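You operate a simulated robot arm through the tools that you are given. There is no shell and no other tool.

You are at the controls of a simulated robot arm. One attempt, no reset.

TASK
Seat the black shoe on the post and last it.
Fine: push the post in, green lever to HOLD, press GO for one stroke, then the lever back to FREE.

The check looks at the end state, three seconds after you hand in, the way a careful person would. Anything else that was tipped, shoved, dropped, spilled or broken makes it a failure.

THE ROBOT
A 6-joint arm with a two-finger parallel gripper, fixed in place. Base frame: the origin is at the foot of the arm, x ahead of it, y to its left, z up. Lengths are in mm, angles in rad, forces in N, time in s.
With the tool pointing down near the work surface it reaches from about 300 to 680 mm from the base axis. Its first joint turns from -2.897 to 2.897 rad. Payload 1.57 kg.
The tool frame sits at the grasp point between the pads (the TCP): z along the fingers, y along the line on which they close. The tips reach 30 mm beyond it. Largest opening 110 mm; finger width 24, thickness 12; the body of the gripper, 48 by 112 mm, starts 78 mm behind the TCP.
Orientation is told as [roll, pitch, yaw] about the base's x, y, z axes, in that order, counted from this pose: with the fingers straight down and closing along the base's y, the tool's x points along the base's -x, its y along +y and its z along -z.

THE INTERFACE
- The arm moves only by the tool drive_tool. Its argument "commands" is a list of rows, each a list of 7 numbers: the shift along the tool's x, y, z in units of 25 mm (1.0 is 25 mm), then the turn, a rotation vector about the tool's x, y, z in units of 5 degrees (1.0 is 5 degrees), then the gripper command, from -1 (shut) to 1 (fully open), values between in proportion. In form: [[dx, dy, dz, rx, ry, rz, hand], ...]. A call has 1 to 20 rows; each row shifts and turns the commanded pose from where the row before left it, along the tool's axes as they then stand. A call with a number of a shift or a turn outside -1 to 1 is refused whole. A row lasts 0.2 s, in which the tool goes at most 50 mm and 0.15 rad; a call with a longer step from one row to the next is refused whole, and so is a gripper value outside its range. Where a pose cannot be reached the arm comes as near as it can. A force on the tool above 70 N (or 10 N above the force at the start of the call, whichever is more), or a blocked arm, ends the call early, and 0.2 s more pass. The fingers move at their own pace (about 108 mm/s each) and stop on an object; they squeeze with about 31 N. The grip force told is the motor's: it shows also when the fingers shut on nothing. Time passes only in rows, and 0.2 s behind the last, so rows that do not move let the fingers close. It gives the time, the measured TCP pose, the force on the tool (base axes), the opening and the grip force at its end, in the units of the frame above (readings bear some noise), with the torque about the TCP (base axes, N m) and any sound that the robot's microphone picked up.
- Cameras (640 x 400 px; columns grow to the right, rows downward): "scene" is fixed at [219.9, -500.8, 1631.5]; the picture's right is [0.97, -0.24, 0.00], its down [-0.14, -0.57, -0.81] and it looks along [0.20, 0.79, -0.58] (base axes); focal length 328 px, centre (320, 200). "wrist" rides on the gripper at [70, 16, -141] in the tool frame; the picture's right is [-0.23, 0.97, 0.00], its down [-0.85, -0.20, -0.48] and it looks along [-0.47, -0.11, 0.88] (tool axes); focal length 222 px, centre (320, 200). There is no depth. A picture from a camera that has moved, and an enlarged one, comes with that camera's place and axes in the base frame and with its lens.
- snapshot(camera): a new picture of that camera. No time passes.
- move_column(by): slides the trunk up (or, below 0, down) by that many mm; the arm rides with it, the base frame stays. It gives what a move gives, with no picture.
- zoom(camera, box): a new picture of the part [left, top, right, bottom] of that camera's present view, enlarged. No time passes.
- sign_off(): hands the job in; it is judged then, once.

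Places have to be worked out from the pictures, the camera data and where the tool is seen. Open the gripper and draw the arm clear of the work before you hand the job in, unless the task says otherwise.

The tools are called after "Emit:" as a command line: name --pt "numbers of a row" for each row, then --argument value for the rest, lists and objects as JSON in quotes. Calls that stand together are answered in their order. drive_tool: Moves the arm, as the interface text tells. Its arguments: {"type":"object","properties":{"commands":{"type":"array","items":{"type":"array","items":{"type":"number"}}}},"required":["commands"]} The other tools are called the same way: move_column (by) slides the trunk up or down; snapshot (camera) takes a picture; zoom (camera, box) takes an enlarged picture of a part of a camera's view; sign_off () hands the job in.

At the start:

```text
clock: 0.0
eef_pos: [241.5, 273.5, 1220.7]
ee_rot: [-0.002, 0.002, 0.0]
ft_force: [0.2, 0.1, 0.2]
ft_torque: [-0.02, 0.01, 0.01]
width: 110.2
finger_force: 0.0
trunk travel left (down, up): [-225.0, 365.0]
```

scene: 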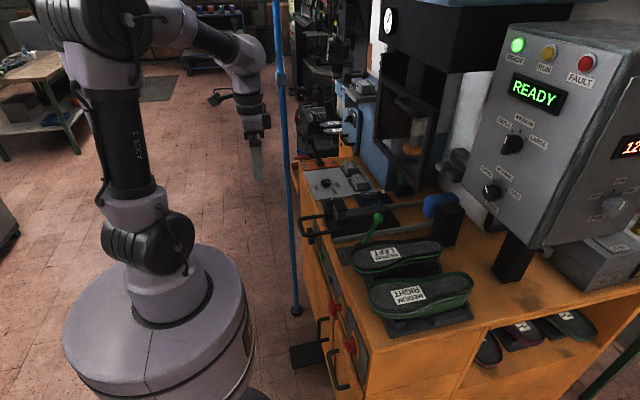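
wrist: 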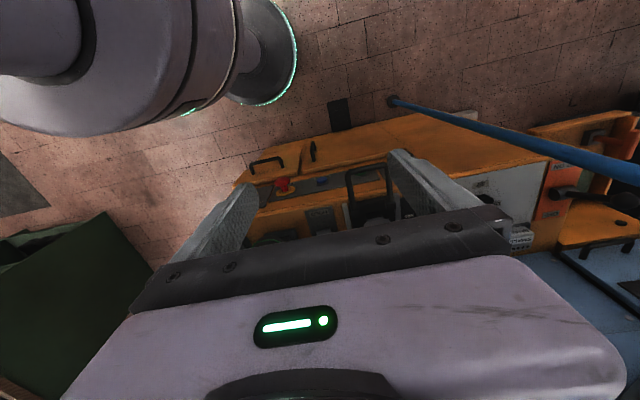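

I'll start by looking closely at the scene before moving anything.

Emit:
zoom --camera "scene" --box '[280, 130, 480, 255]'

Emit:
zoom --camera "scene" --box '[300, 200, 500, 325]'

Emit:
zoom --camera "scene" --box '[460, 20, 640, 132]'

Emit:
zoom --camera "scene" --box '[450, 120, 640, 239]'

Emit:
zoom --camera "scene" --box '[280, 260, 480, 385]'

Emit:
zoom --camera "scene" --box '[280, 0, 480, 125]'

Emit:
zoom --camera "scene" --box '[440, 280, 640, 400]'

```text
3.20 times, centred on (380, 192) of scene
camera zoom: at [219.9, -500.8, 1631.5], right [0.97, -0.24, 0.0], down [-0.14, -0.57, -0.81], along [0.2, 0.79, -0.58], focal length 1051 px, centre (128, 224)
```

zoom: 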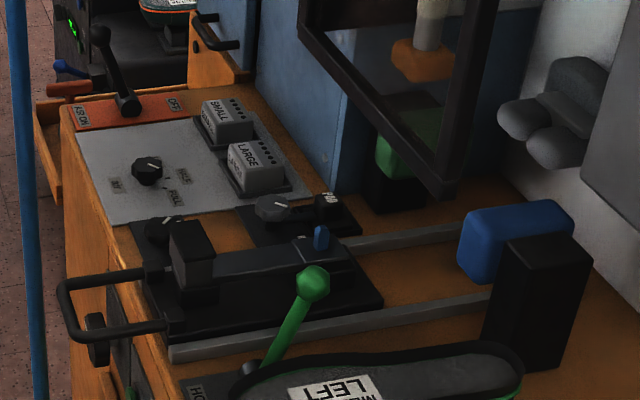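

```text
3.20 times, centred on (400, 262) of scene
camera zoom: at [219.9, -500.8, 1631.5], right [0.97, -0.24, 0.0], down [-0.14, -0.57, -0.81], along [0.2, 0.79, -0.58], focal length 1051 px, centre (64, 0)
```

zoom: 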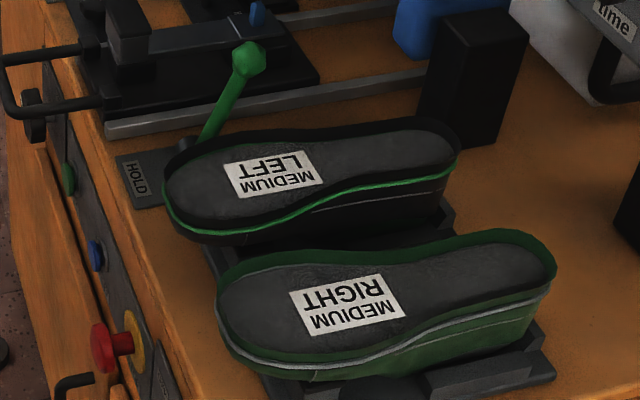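

```text
3.56 times, centred on (550, 76) of scene
camera zoom: at [219.9, -500.8, 1631.5], right [0.97, -0.24, 0.0], down [-0.14, -0.57, -0.81], along [0.2, 0.79, -0.58], focal length 1167 px, centre (-498, 641)
```

zoom: 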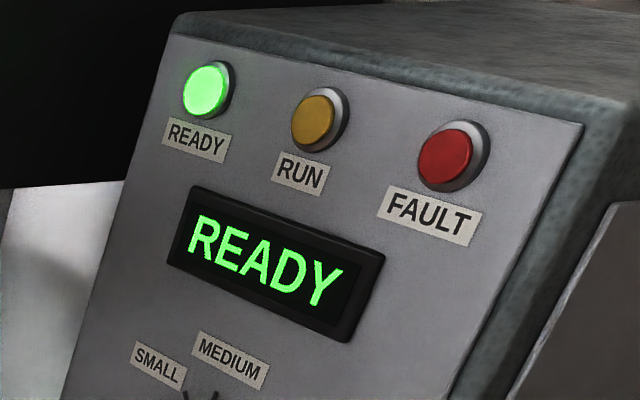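

```text
3.36 times, centred on (545, 180) of scene
camera zoom: at [219.9, -500.8, 1631.5], right [0.97, -0.24, 0.0], down [-0.14, -0.57, -0.81], along [0.2, 0.79, -0.58], focal length 1104 px, centre (-436, 269)
```

zoom: 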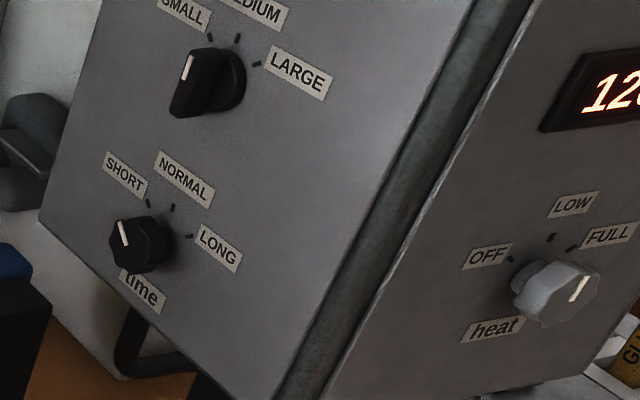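

```text
3.20 times, centred on (380, 322) of scene
camera zoom: at [219.9, -500.8, 1631.5], right [0.97, -0.24, 0.0], down [-0.14, -0.57, -0.81], along [0.2, 0.79, -0.58], focal length 1051 px, centre (128, -192)
```

zoom: 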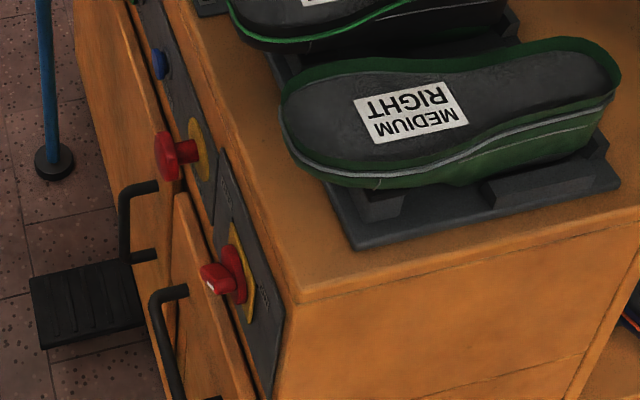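

```text
3.20 times, centred on (380, 62) of scene
camera zoom: at [219.9, -500.8, 1631.5], right [0.97, -0.24, 0.0], down [-0.14, -0.57, -0.81], along [0.2, 0.79, -0.58], focal length 1051 px, centre (128, 640)
```

zoom: 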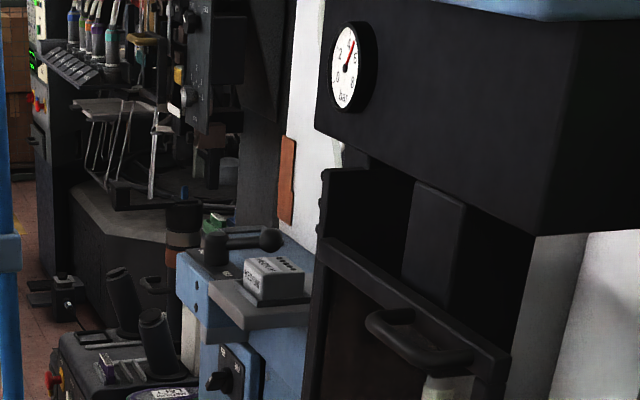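

```text
3.20 times, centred on (540, 340) of scene
camera zoom: at [219.9, -500.8, 1631.5], right [0.97, -0.24, 0.0], down [-0.14, -0.57, -0.81], along [0.2, 0.79, -0.58], focal length 1051 px, centre (-384, -248)
```

zoom: 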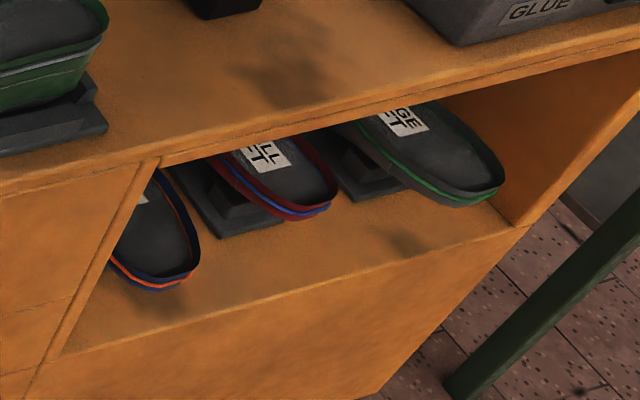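

The machine has rails with a carriage, a green lever near a HOLD label, and front-panel buttons. I'll use the wrist view to work out the geometry and read more labels.

Emit:
zoom --camera "wrist" --box '[220, 80, 420, 205]'

Emit:
zoom --camera "wrist" --box '[440, 100, 640, 225]'

Emit:
zoom --camera "scene" --box '[300, 160, 380, 210]'

Emit:
zoom --camera "scene" --box '[310, 190, 400, 246]'

Emit:
zoom --camera "scene" --box '[310, 240, 400, 296]'

Emit:
zoom --camera "scene" --box '[300, 280, 400, 342]'

Emit:
zoom --camera "scene" --box '[380, 90, 480, 152]'

Emit:
zoom --camera "scene" --box '[330, 50, 410, 100]'

```text
3.20 times, centred on (320, 142) of wrist
camera zoom: at [171.3, 288.4, 1364.1], right [0.23, 0.97, 0.0], down [0.86, -0.2, 0.48], along [0.46, -0.11, -0.88], focal length 711 px, centre (320, 384)
```

zoom: 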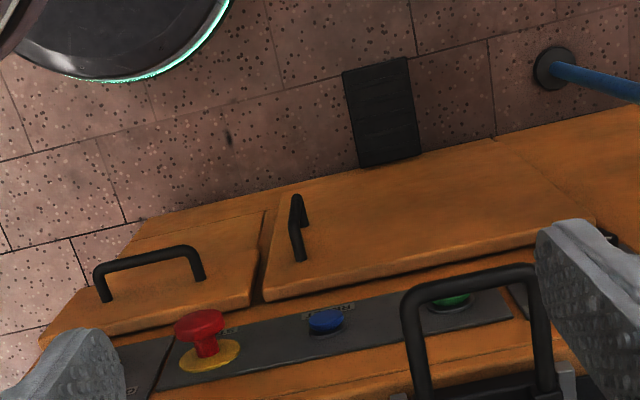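

```text
3.20 times, centred on (540, 162) of wrist
camera zoom: at [171.3, 288.4, 1364.1], right [0.23, 0.97, 0.0], down [0.86, -0.2, 0.48], along [0.46, -0.11, -0.88], focal length 711 px, centre (-384, 320)
```

zoom: 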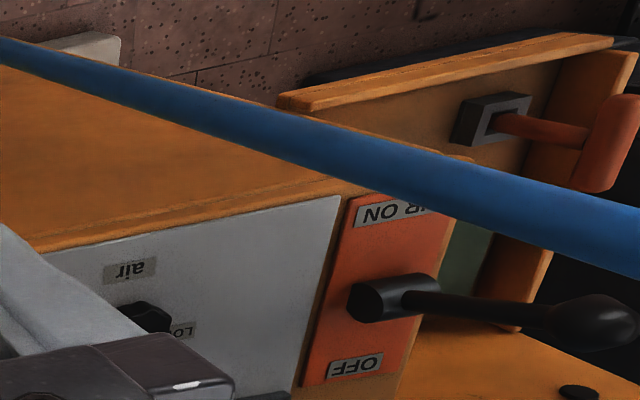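

```text
8.00 times, centred on (340, 185) of scene
camera zoom: at [219.9, -500.8, 1631.5], right [0.97, -0.24, 0.0], down [-0.14, -0.57, -0.81], along [0.2, 0.79, -0.58], focal length 2626 px, centre (160, 320)
```

zoom: 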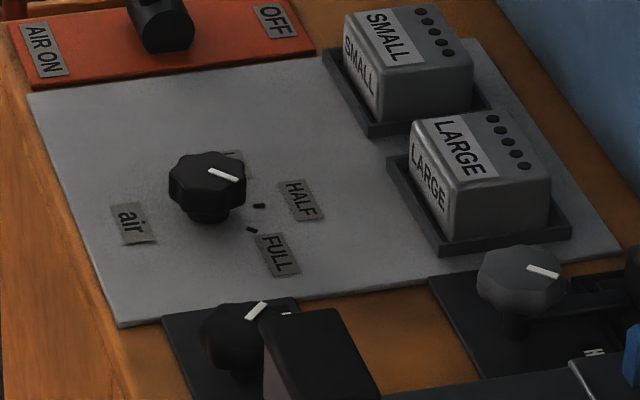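

```text
7.11 times, centred on (355, 218) of scene
camera zoom: at [219.9, -500.8, 1631.5], right [0.97, -0.24, 0.0], down [-0.14, -0.57, -0.81], along [0.2, 0.79, -0.58], focal length 2335 px, centre (71, 72)
```

zoom: 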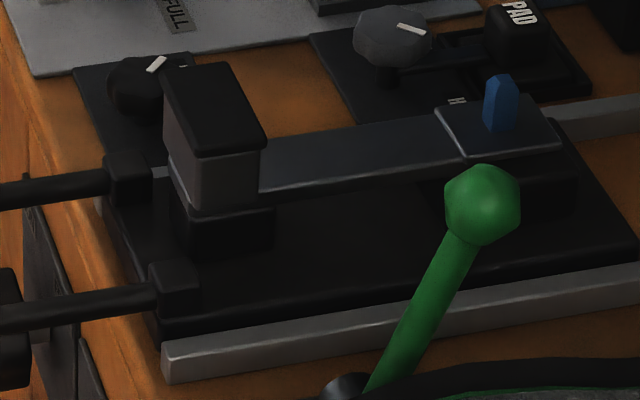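

```text
7.11 times, centred on (355, 268) of scene
camera zoom: at [219.9, -500.8, 1631.5], right [0.97, -0.24, 0.0], down [-0.14, -0.57, -0.81], along [0.2, 0.79, -0.58], focal length 2335 px, centre (71, -284)
```

zoom: 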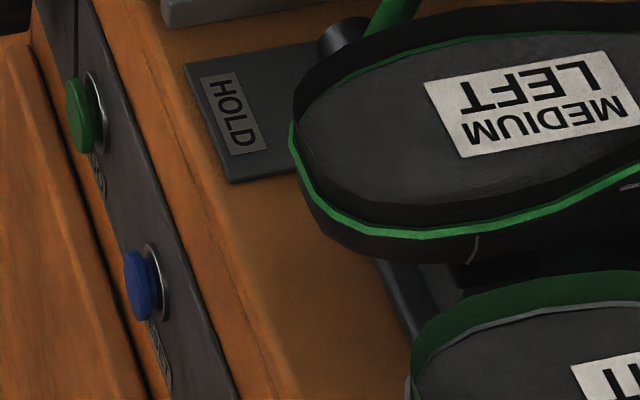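

```text
6.40 times, centred on (350, 311) of scene
camera zoom: at [219.9, -500.8, 1631.5], right [0.97, -0.24, 0.0], down [-0.14, -0.57, -0.81], along [0.2, 0.79, -0.58], focal length 2101 px, centre (128, -510)
```

zoom: 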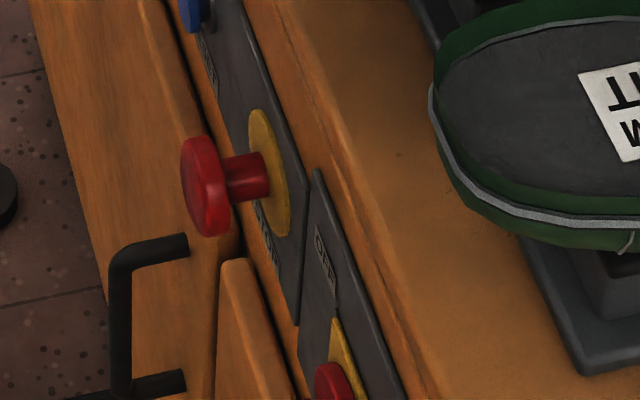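

```text
6.40 times, centred on (430, 121) of scene
camera zoom: at [219.9, -500.8, 1631.5], right [0.97, -0.24, 0.0], down [-0.14, -0.57, -0.81], along [0.2, 0.79, -0.58], focal length 2101 px, centre (-384, 706)
```

zoom: 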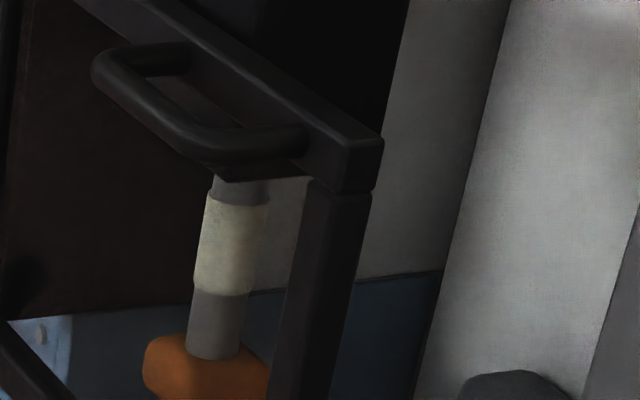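

```text
8.00 times, centred on (370, 75) of scene
camera zoom: at [219.9, -500.8, 1631.5], right [0.97, -0.24, 0.0], down [-0.14, -0.57, -0.81], along [0.2, 0.79, -0.58], focal length 2626 px, centre (-80, 1200)
```

zoom: 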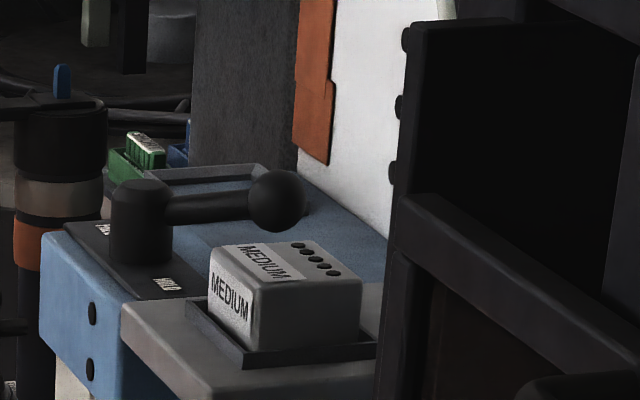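

The front buttons come out at about x=430, z=748 (green y≈348, blue y≈231, red E-stop y≈115). I'll zoom into the dials and labels to check the settings.

Emit:
zoom --camera "scene" --box '[475, 110, 555, 160]'

Emit:
zoom --camera "scene" --box '[465, 160, 545, 210]'

Emit:
zoom --camera "scene" --box '[570, 130, 640, 230]'

Emit:
zoom --camera "scene" --box '[345, 175, 425, 225]'

Emit:
zoom --camera "scene" --box '[330, 65, 390, 105]'

Emit:
zoom --camera "scene" --box '[375, 130, 475, 192]'

Emit:
zoom --camera "scene" --box '[340, 235, 480, 322]'

Emit:
zoom --camera "scene" --box '[370, 5, 410, 40]'

```text
8.00 times, centred on (515, 135) of scene
camera zoom: at [219.9, -500.8, 1631.5], right [0.97, -0.24, 0.0], down [-0.14, -0.57, -0.81], along [0.2, 0.79, -0.58], focal length 2626 px, centre (-1240, 720)
```

zoom: 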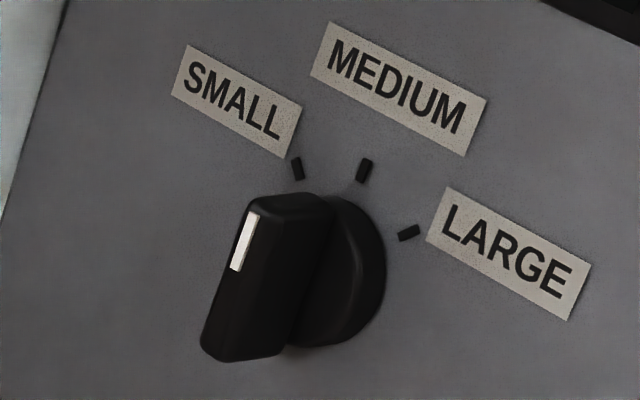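

```text
8.00 times, centred on (505, 185) of scene
camera zoom: at [219.9, -500.8, 1631.5], right [0.97, -0.24, 0.0], down [-0.14, -0.57, -0.81], along [0.2, 0.79, -0.58], focal length 2626 px, centre (-1160, 320)
```

zoom: 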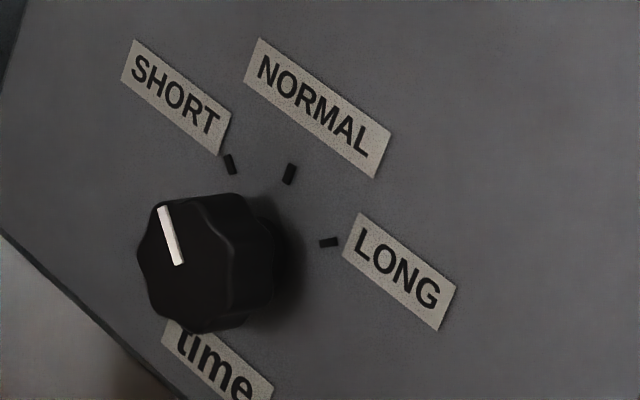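

```text
4.00 times, centred on (605, 180) of scene
camera zoom: at [219.9, -500.8, 1631.5], right [0.97, -0.24, 0.0], down [-0.14, -0.57, -0.81], along [0.2, 0.79, -0.58], focal length 1313 px, centre (-820, 280)
```

zoom: 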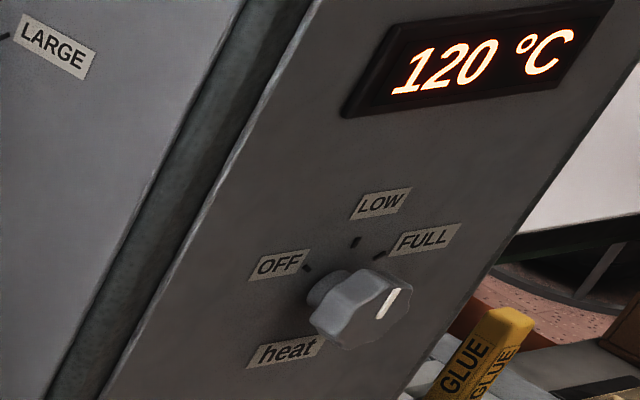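

```text
8.00 times, centred on (385, 200) of scene
camera zoom: at [219.9, -500.8, 1631.5], right [0.97, -0.24, 0.0], down [-0.14, -0.57, -0.81], along [0.2, 0.79, -0.58], focal length 2626 px, centre (-200, 200)
```

zoom: 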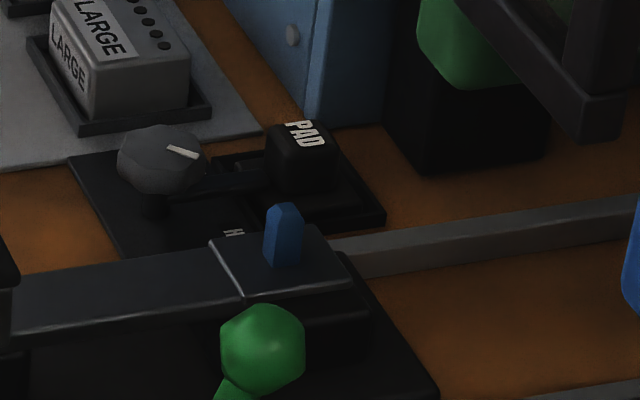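

```text
10.00 times, centred on (360, 85) of scene
camera zoom: at [219.9, -500.8, 1631.5], right [0.97, -0.24, 0.0], down [-0.14, -0.57, -0.81], along [0.2, 0.79, -0.58], focal length 3283 px, centre (-80, 1350)
```

zoom: 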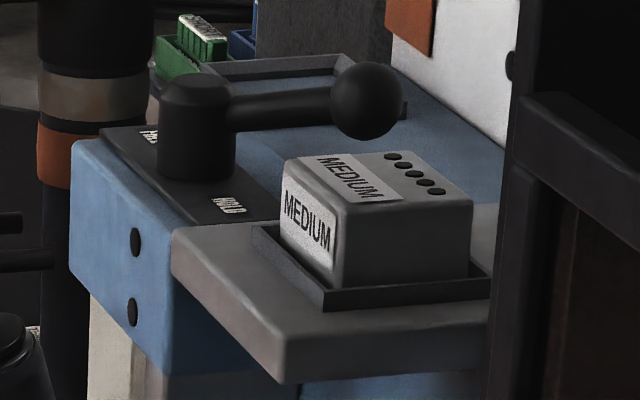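

```text
6.40 times, centred on (425, 161) of scene
camera zoom: at [219.9, -500.8, 1631.5], right [0.97, -0.24, 0.0], down [-0.14, -0.57, -0.81], along [0.2, 0.79, -0.58], focal length 2101 px, centre (-352, 450)
```

zoom: 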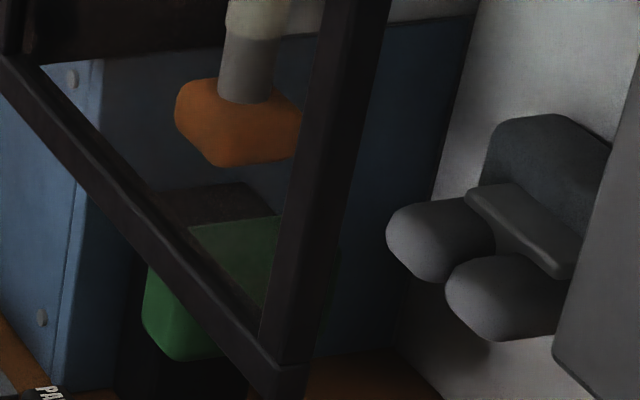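

```text
4.57 times, centred on (410, 278) of scene
camera zoom: at [219.9, -500.8, 1631.5], right [0.97, -0.24, 0.0], down [-0.14, -0.57, -0.81], along [0.2, 0.79, -0.58], focal length 1501 px, centre (-91, -159)
```

zoom: 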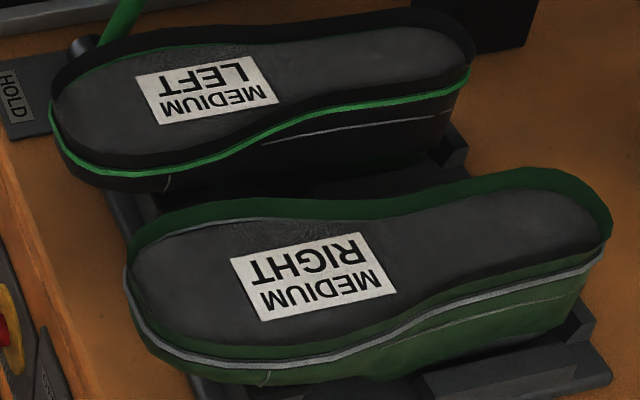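

```text
11.43 times, centred on (390, 22) of scene
camera zoom: at [219.9, -500.8, 1631.5], right [0.97, -0.24, 0.0], down [-0.14, -0.57, -0.81], along [0.2, 0.79, -0.58], focal length 3752 px, centre (-480, 2229)
```

zoom: 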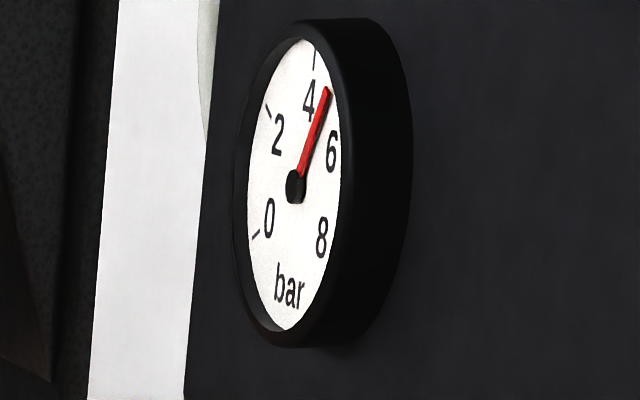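

Size knob appears to point near MEDIUM, READY is lit, air is on, and the lever looks like it is leaning to the FREE side. I'll turn the wrist toward the post and carriage for a better view.

Emit:
drive_tool --pt "0 0 0 0 0 -1 1" --pt "0 0 0 0 0 -1 1" --pt "0 0 0 0 0 -1 1" --pt "0 0 0 0 0 -1 1" --pt "0 0 0 0 0 -1 1" --pt "0 0 0 0 0 -1 1" --pt "0 0 0 0 -1 0 1" --pt "0 0 0 0 -1 0 1" --pt "0 0 0 0 -1 0 1" --pt "0 0 0 0 -1 0 1" --pt "0 0 0 0 -1 0 1" --pt "0 0 0 0 -1 0 1" --pt "0 0 0 0 -1 0 1" --pt "0 0 0 0 -1 0 1"

Emit:
snapshot --camera "wrist"

Emit:
snapshot --camera "scene"

```text
clock: 3.0
eef_pos: [241.2, 272.9, 1222.3]
ee_rot: [0.001, -0.698, 0.525]
ft_force: [0.3, 0.3, 0.0]
ft_torque: [0.02, 0.02, 0.03]
width: 109.9
finger_force: 0.0
trunk travel left (down, up): [-225.0, 365.0]
```

```text
taken
camera wrist: at [107.5, 214.4, 1286.7], right [-0.34, 0.93, 0.15], down [0.4, 0.0, 0.92], along [0.85, 0.37, -0.37], focal length 222 px, centre (320, 200)
```

wrist: 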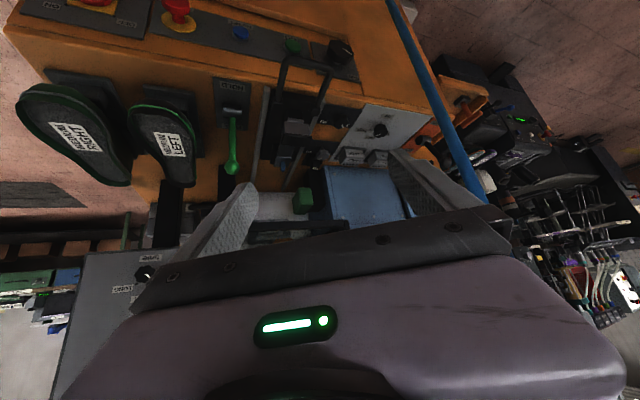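

```text
taken
```

scene: 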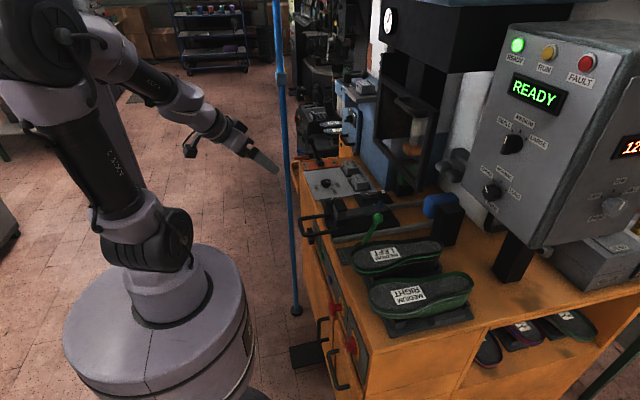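

Good view of the whole worktop. I'll zoom into it.

Emit:
zoom --camera "wrist" --box '[200, 30, 360, 130]'

Emit:
zoom --camera "wrist" --box '[200, 100, 360, 200]'

Emit:
zoom --camera "wrist" --box '[20, 60, 220, 185]'

Emit:
zoom --camera "wrist" --box '[310, 90, 430, 165]'

Emit:
zoom --camera "wrist" --box '[30, 0, 360, 80]'

Emit:
zoom --camera "wrist" --box '[240, 130, 340, 190]'

Emit:
zoom --camera "wrist" --box '[200, 70, 260, 110]'

```text
4.00 times, centred on (280, 80) of wrist
camera zoom: at [107.5, 214.4, 1286.7], right [-0.34, 0.93, 0.15], down [0.4, 0.0, 0.92], along [0.85, 0.37, -0.37], focal length 888 px, centre (480, 680)
```

zoom: 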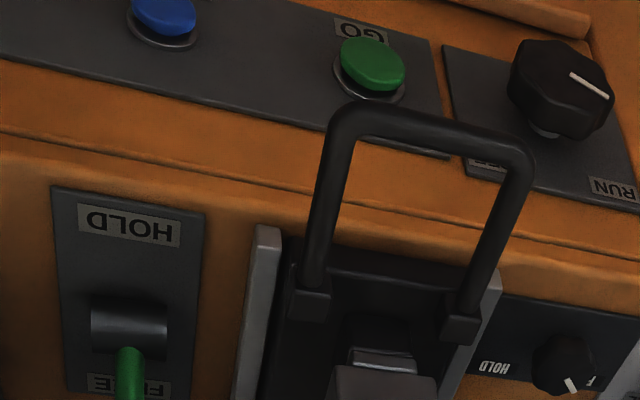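

```text
4.00 times, centred on (280, 150) of wrist
camera zoom: at [107.5, 214.4, 1286.7], right [-0.34, 0.93, 0.15], down [0.4, 0.0, 0.92], along [0.85, 0.37, -0.37], focal length 888 px, centre (480, 400)
```

zoom: 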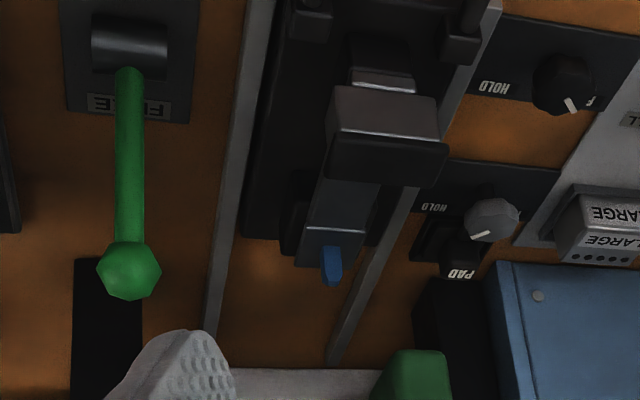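

```text
3.20 times, centred on (120, 122) of wrist
camera zoom: at [107.5, 214.4, 1286.7], right [-0.34, 0.93, 0.15], down [0.4, 0.0, 0.92], along [0.85, 0.37, -0.37], focal length 711 px, centre (960, 448)
```

zoom: 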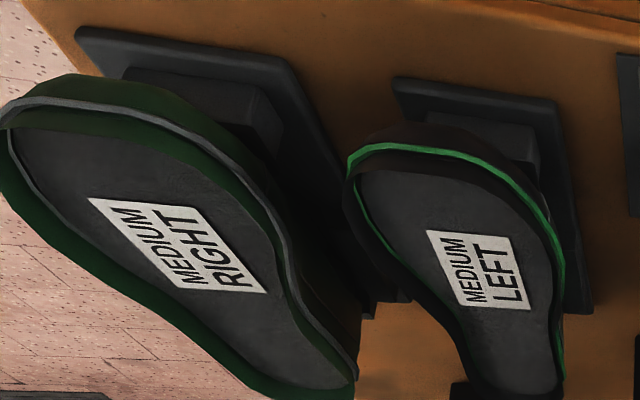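

```text
5.33 times, centred on (370, 128) of wrist
camera zoom: at [107.5, 214.4, 1286.7], right [-0.34, 0.93, 0.15], down [0.4, 0.0, 0.92], along [0.85, 0.37, -0.37], focal length 1185 px, centre (53, 587)
```

zoom: 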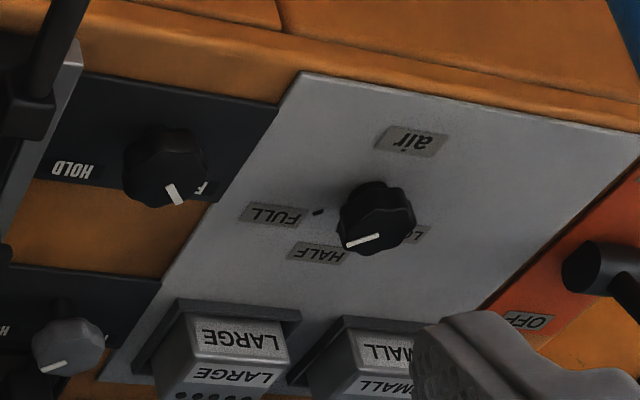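

```text
1.94 times, centred on (195, 40) of wrist
camera zoom: at [107.5, 214.4, 1286.7], right [-0.34, 0.93, 0.15], down [0.4, 0.0, 0.92], along [0.85, 0.37, -0.37], focal length 431 px, centre (562, 510)
```

zoom: 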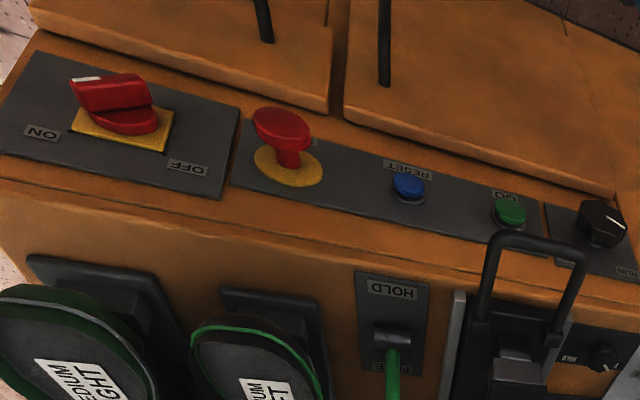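

```text
6.40 times, centred on (290, 160) of wrist
camera zoom: at [107.5, 214.4, 1286.7], right [-0.34, 0.93, 0.15], down [0.4, 0.0, 0.92], along [0.85, 0.37, -0.37], focal length 1422 px, centre (512, 456)
```

zoom: 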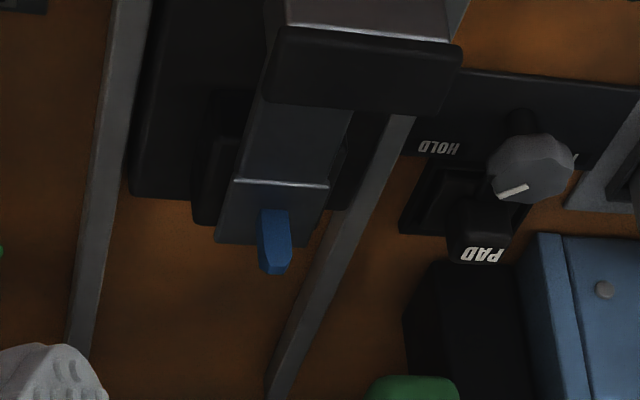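

```text
10.00 times, centred on (230, 90) of wrist
camera zoom: at [107.5, 214.4, 1286.7], right [-0.34, 0.93, 0.15], down [0.4, 0.0, 0.92], along [0.85, 0.37, -0.37], focal length 2221 px, centre (1220, 1300)
```

zoom: 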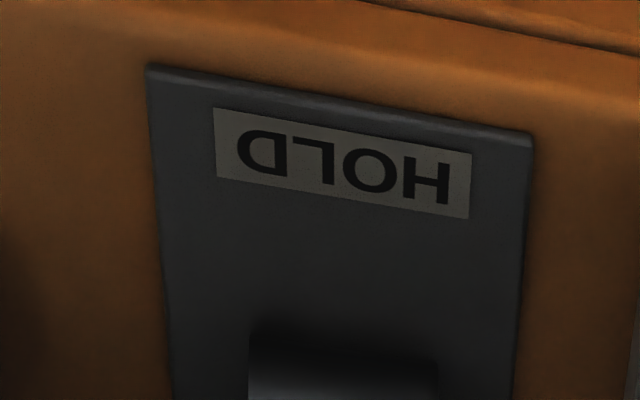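

Triangulation puts the post cap at about x 479–517, y 316–380, z 970, the tabletop at z≈868, the lever knob at (572, 214, 1003) and the black shoe sole at z≈970 along y≈100. I need to see the undersides of the shoe and post, so I'll move to a lower view.

Emit:
drive_tool --pt "0.218 -0.705 0.926 0 0 0 1" --pt "0.218 -0.705 0.926 0 0 0 1" --pt "0.218 -0.705 0.926 0 0 0 1" --pt "0.218 -0.705 0.926 0 0 0 1" --pt "0.218 -0.705 0.926 0 0 0 1" --pt "0.218 -0.705 0.926 0 0 0 1" --pt "0 0 0 0.643 0 0.766 1" --pt "0 0 0 0.643 0 0.766 1" --pt "0 0 0 0.643 0 0.766 1" --pt "0 0 0 0.643 0 0.766 1" --pt "0 0 0 0.643 0 0.766 1" --pt "0 0 0 0.643 0 0.766 1" --pt "0 0 0 0 -1 0 1" --pt "0 0 0 0 -1 0 1" --pt "0 0 0 0 -1 0 1" --pt "0 0 0 0 -1 0 1"

Emit:
snapshot --camera "wrist"

Emit:
snapshot --camera "scene"

```text
clock: 6.4
eef_pos: [363.0, 232.0, 1105.5]
ee_rot: [-0.001, -1.048, 0.002]
ft_force: [0.1, 0.0, -1.3]
ft_torque: [0.0, 0.01, 0.01]
width: 109.7
finger_force: 0.1
out of reach, approached as far as the arm can: row 2, 3, 4
trunk travel left (down, up): [-225.0, 365.0]
```

```text
taken
camera wrist: at [205.4, 247.6, 1117.7], right [0.11, 0.97, 0.2], down [0.01, -0.2, 0.98], along [0.99, -0.11, -0.04], focal length 222 px, centre (320, 200)
```

wrist: 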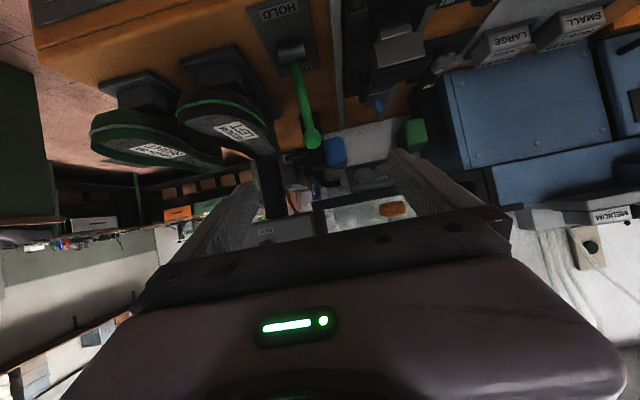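

```text
taken
```

scene: 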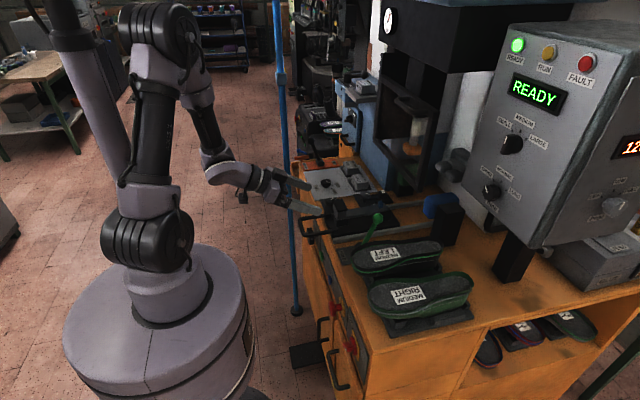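

Now I zoom into this lower view at the shoes and post.

Emit:
zoom --camera "wrist" --box '[80, 40, 320, 190]'

Emit:
zoom --camera "wrist" --box '[320, 0, 480, 100]'

Emit:
zoom --camera "wrist" --box '[300, 110, 460, 210]'

Emit:
zoom --camera "wrist" --box '[240, 130, 420, 240]'

```text
2.67 times, centred on (200, 115) of wrist
camera zoom: at [205.4, 247.6, 1117.7], right [0.11, 0.97, 0.2], down [0.01, -0.2, 0.98], along [0.99, -0.11, -0.04], focal length 592 px, centre (640, 427)
```

zoom: 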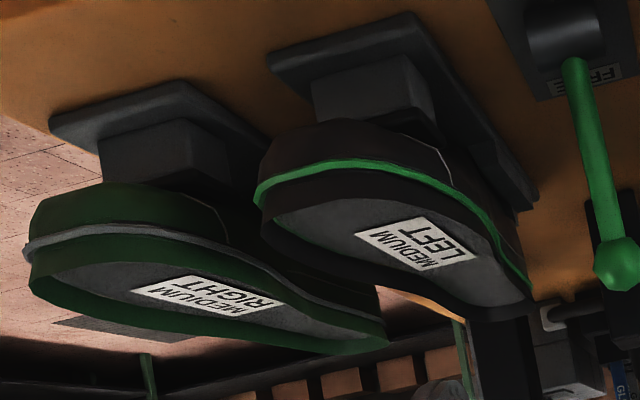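

```text
4.00 times, centred on (400, 50) of wrist
camera zoom: at [205.4, 247.6, 1117.7], right [0.11, 0.97, 0.2], down [0.01, -0.2, 0.98], along [0.99, -0.11, -0.04], focal length 888 px, centre (0, 800)
```

zoom: 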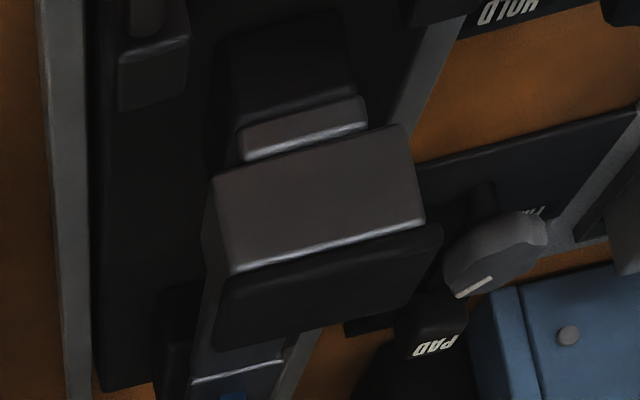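

```text
4.00 times, centred on (380, 160) of wrist
camera zoom: at [205.4, 247.6, 1117.7], right [0.11, 0.97, 0.2], down [0.01, -0.2, 0.98], along [0.99, -0.11, -0.04], focal length 888 px, centre (80, 360)
```

zoom: 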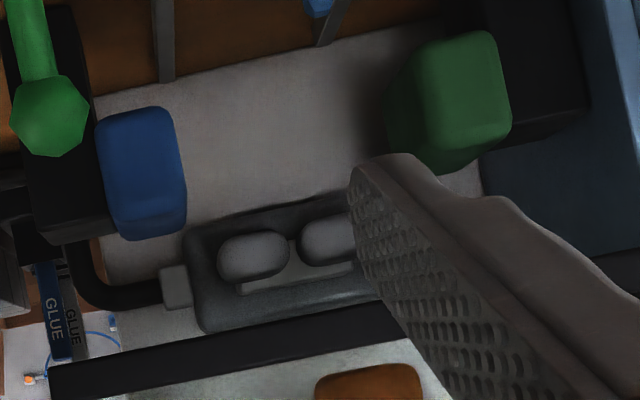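

```text
3.56 times, centred on (330, 185) of wrist
camera zoom: at [205.4, 247.6, 1117.7], right [0.11, 0.97, 0.2], down [0.01, -0.2, 0.98], along [0.99, -0.11, -0.04], focal length 790 px, centre (284, 253)
```

zoom: 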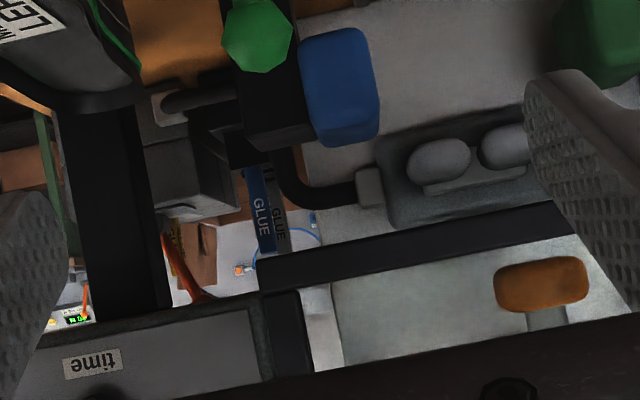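

The pads (blue/green) and rollers sit at the inner end of the rails, so the carriage travels +x. I'll go lower to look under the black shoe and at the post from the front.

Emit:
drive_tool --pt "0.738 -0.947 0.588 0 0 0 1" --pt "0.738 -0.947 0.588 0 0 0 1" --pt "0.738 -0.947 0.588 0 0 0 1" --pt "0.738 -0.947 0.588 0 0 0 1" --pt "0.738 -0.947 0.588 0 0 0 1" --pt "0.738 -0.947 0.588 0 0 0 1" --pt "0 0 0 0 -1 0 1" --pt "0 0 0 0 -1 0 1" --pt "0 0 0 0 -1 0 1"

Emit:
snapshot --camera "wrist"

Emit:
snapshot --camera "scene"

```text
clock: 8.4
eef_pos: [382.2, 170.2, 974.5]
ee_rot: [-0.011, -1.309, 0.004]
ft_force: [0.4, -0.3, -0.1]
ft_torque: [0.0, 0.01, 0.02]
width: 110.3
finger_force: 0.1
out of reach, approached as far as the arm can: row 1, 2, 3, 4, 5, 6, 7, 8
trunk travel left (down, up): [-225.0, 365.0]
```

```text
taken
camera wrist: at [227.2, 186.1, 945.5], right [0.06, 0.97, 0.22], down [-0.24, -0.2, 0.95], along [0.97, -0.11, 0.22], focal length 222 px, centre (320, 200)
```

wrist: 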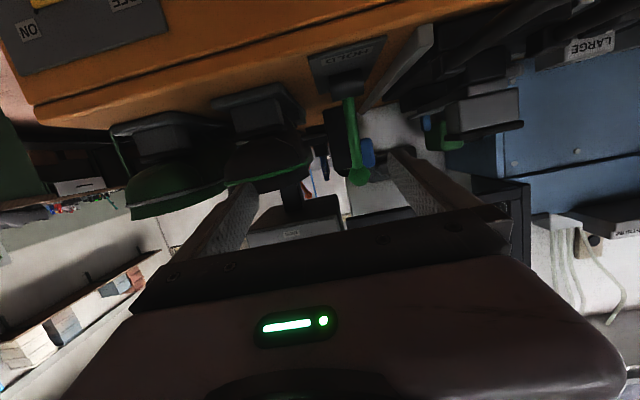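

```text
taken
```

scene: 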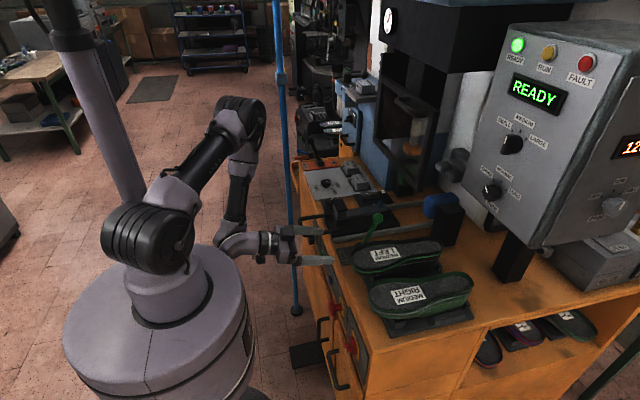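

Here is a nearly horizontal view. I'll zoom into the underside of the shoe and into the post.

Emit:
zoom --camera "wrist" --box '[100, 70, 340, 220]'

Emit:
zoom --camera "wrist" --box '[300, 30, 540, 180]'

Emit:
zoom --camera "scene" --box '[340, 225, 480, 312]'

```text
2.67 times, centred on (220, 145) of wrist
camera zoom: at [227.2, 186.1, 945.5], right [0.06, 0.97, 0.22], down [-0.24, -0.2, 0.95], along [0.97, -0.11, 0.22], focal length 592 px, centre (587, 347)
```

zoom: 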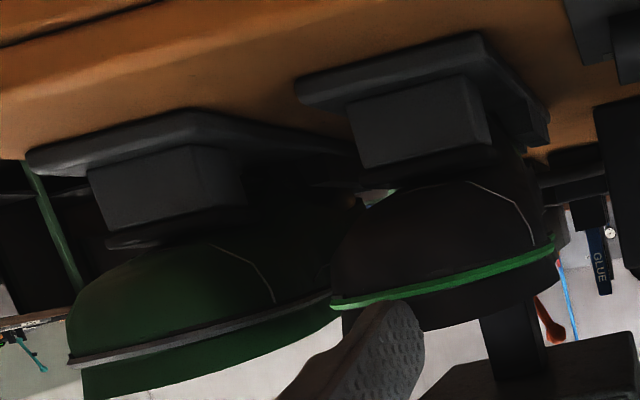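

```text
2.67 times, centred on (420, 105) of wrist
camera zoom: at [227.2, 186.1, 945.5], right [0.06, 0.97, 0.22], down [-0.24, -0.2, 0.95], along [0.97, -0.11, 0.22], focal length 592 px, centre (53, 453)
```

zoom: 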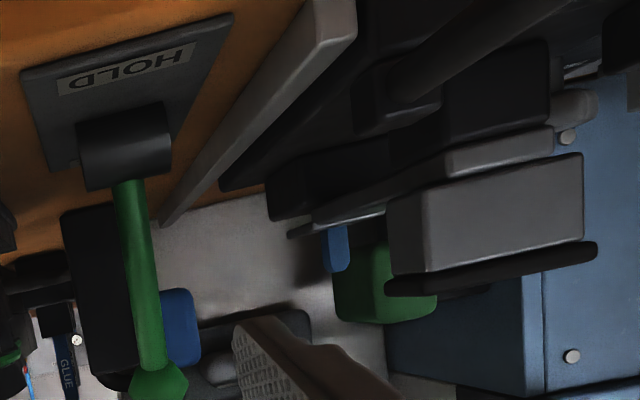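

```text
4.57 times, centred on (410, 268) of scene
camera zoom: at [219.9, -500.8, 1631.5], right [0.97, -0.24, 0.0], down [-0.14, -0.57, -0.81], along [0.2, 0.79, -0.58], focal length 1501 px, centre (-91, -113)
```

zoom: 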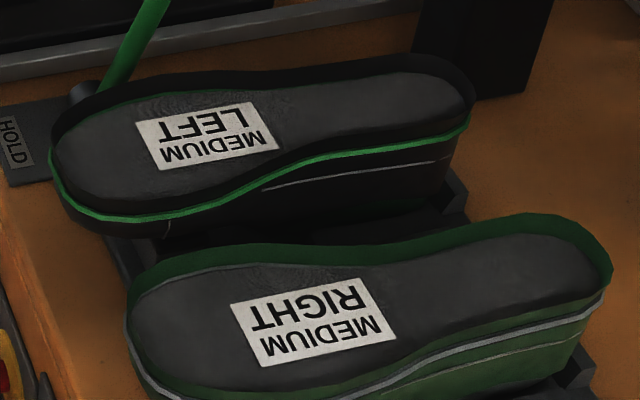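

The rack has a front block under the toe and something under the heel, and the carriage seems built alike (block plus blue pin further in). I'll shift and yaw to see the black shoe's flank and underside with its rack.

Emit:
drive_tool --pt "0 0 0 0.966 0 0.259 1" --pt "0 0 0 0.966 0 0.259 1" --pt "0 0 0 0.966 0 0.259 1" --pt "0 0 0 0.966 0 0.259 1" --pt "0 0 0 0.966 0 0.259 1" --pt "0 0 0 0.966 0 0.259 1" --pt "-0.08 0.737 0.224 0 0 0 1" --pt "-0.08 0.737 0.224 0 0 0 1" --pt "-0.08 0.737 0.224 0 0 0 1"

Emit:
snapshot --camera "wrist"

Emit:
zoom --camera "wrist" --box '[140, 0, 460, 200]'

```text
clock: 10.4
eef_pos: [429.6, 206.9, 977.2]
ee_rot: [-0.007, -1.31, -0.513]
ft_force: [0.6, 0.2, 0.5]
ft_torque: [0.0, 0.0, -0.02]
width: 110.1
finger_force: 0.0
trunk travel left (down, up): [-225.0, 365.0]
```

```text
taken
camera wrist: at [302.6, 297.7, 947.6], right [0.54, 0.81, 0.22], down [-0.31, -0.05, 0.95], along [0.78, -0.58, 0.22], focal length 222 px, centre (320, 200)
```

wrist: 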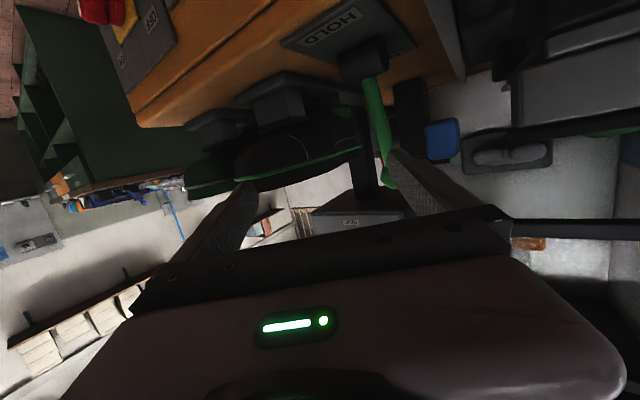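

```text
2.00 times, centred on (300, 100) of wrist
camera zoom: at [302.6, 297.7, 947.6], right [0.54, 0.81, 0.22], down [-0.31, -0.05, 0.95], along [0.78, -0.58, 0.22], focal length 444 px, centre (360, 400)
```

zoom: 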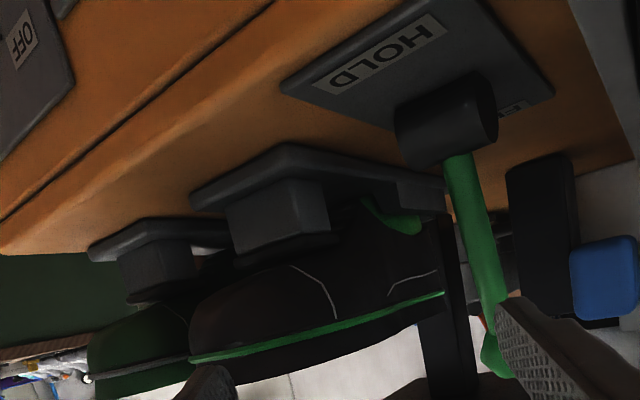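

I'll zoom tightly on the black shoe's underside here.

Emit:
zoom --camera "wrist" --box '[220, 60, 380, 160]'

Emit:
zoom --camera "wrist" --box '[480, 0, 640, 100]'

Emit:
zoom --camera "wrist" --box '[310, 80, 390, 130]'

```text
4.00 times, centred on (300, 110) of wrist
camera zoom: at [302.6, 297.7, 947.6], right [0.54, 0.81, 0.22], down [-0.31, -0.05, 0.95], along [0.78, -0.58, 0.22], focal length 888 px, centre (400, 560)
```

zoom: 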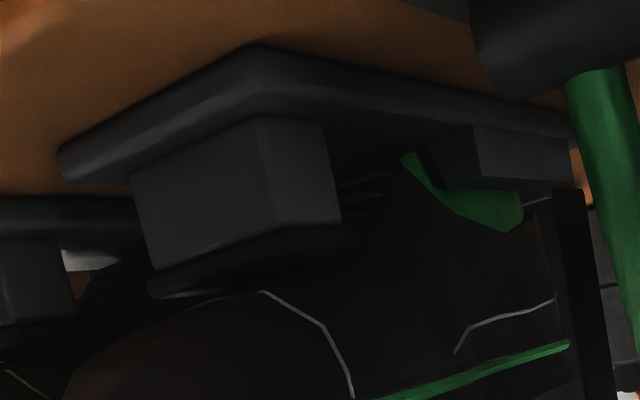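

```text
4.00 times, centred on (560, 50) of wrist
camera zoom: at [302.6, 297.7, 947.6], right [0.54, 0.81, 0.22], down [-0.31, -0.05, 0.95], along [0.78, -0.58, 0.22], focal length 888 px, centre (-640, 800)
```

zoom: 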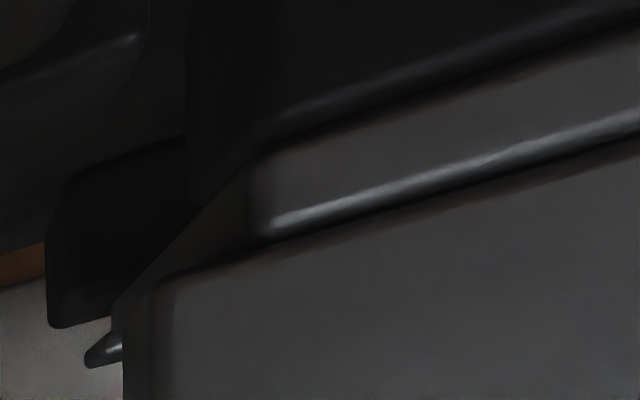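

```text
8.00 times, centred on (350, 105) of wrist
camera zoom: at [302.6, 297.7, 947.6], right [0.54, 0.81, 0.22], down [-0.31, -0.05, 0.95], along [0.78, -0.58, 0.22], focal length 1777 px, centre (80, 960)
```

zoom: 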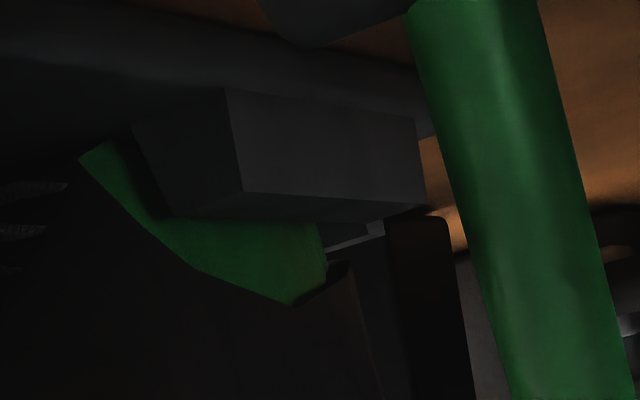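

The shoe carries a green last that sits into the rack; the front rack block (≈x 503–538, y 67–135, top ≈908) mirrors the carriage block, so the shoe must move with unchanged orientation, toe toward me. I'll lift and turn the tool back to pointing down.

Emit:
drive_tool --pt "-0.83 0 -0.22 0 0 0 1" --pt "-0.83 0 -0.22 0 0 0 1" --pt "-0.83 0 -0.22 0 0 0 1" --pt "-0.83 0 -0.22 0 0 0 1" --pt "-0.83 0 -0.22 0 0 0 1" --pt "-0.83 0 -0.22 0 0 0 1" --pt "-0.83 0 -0.22 0 0 0 1" --pt "0 0 0 0 1 0 1" --pt "0 0 0 0 1 0 1" --pt "0 0 0 0 1 0 1" --pt "0 0 0 0 1 0 1" --pt "0 0 0 0 1 0 1" --pt "0 0 0 0 1 0 1" --pt "0 0 0 0 1 0 1" --pt "0 0 0 0 1 0 1" --pt "0 0 0 0 1 0 1"

Emit:
snapshot --camera "wrist"

Emit:
zoom --camera "scene" --box '[230, 120, 480, 276]'

```text
clock: 13.8
eef_pos: [427.9, 205.9, 1126.0]
ee_rot: [-0.003, -0.521, -0.521]
ft_force: [0.2, -0.2, -0.6]
ft_torque: [0.0, 0.01, -0.01]
width: 109.9
finger_force: 0.0
trunk travel left (down, up): [-225.0, 365.0]
```

```text
taken
camera wrist: at [321.9, 285.1, 1215.6], right [0.66, 0.75, 0.11], down [0.34, -0.42, 0.84], along [0.67, -0.52, -0.53], focal length 222 px, centre (320, 200)
```

wrist: 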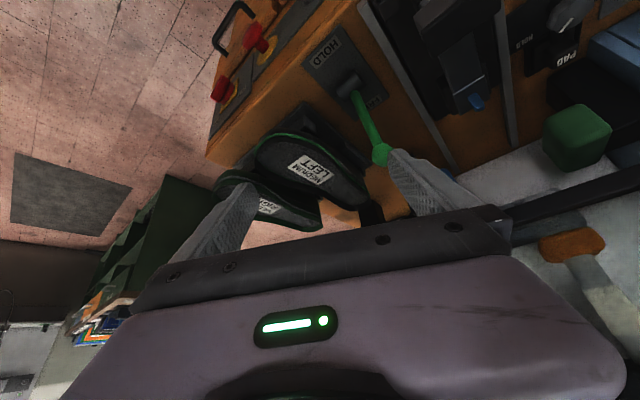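

```text
2.56 times, centred on (355, 198) of scene
camera zoom: at [219.9, -500.8, 1631.5], right [0.97, -0.24, 0.0], down [-0.14, -0.57, -0.81], along [0.2, 0.79, -0.58], focal length 840 px, centre (230, 205)
```

zoom: 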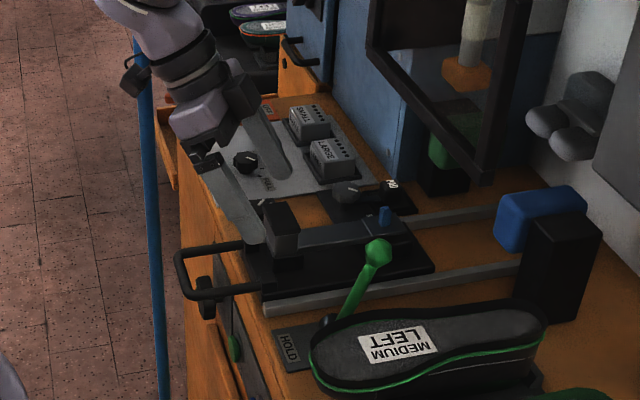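

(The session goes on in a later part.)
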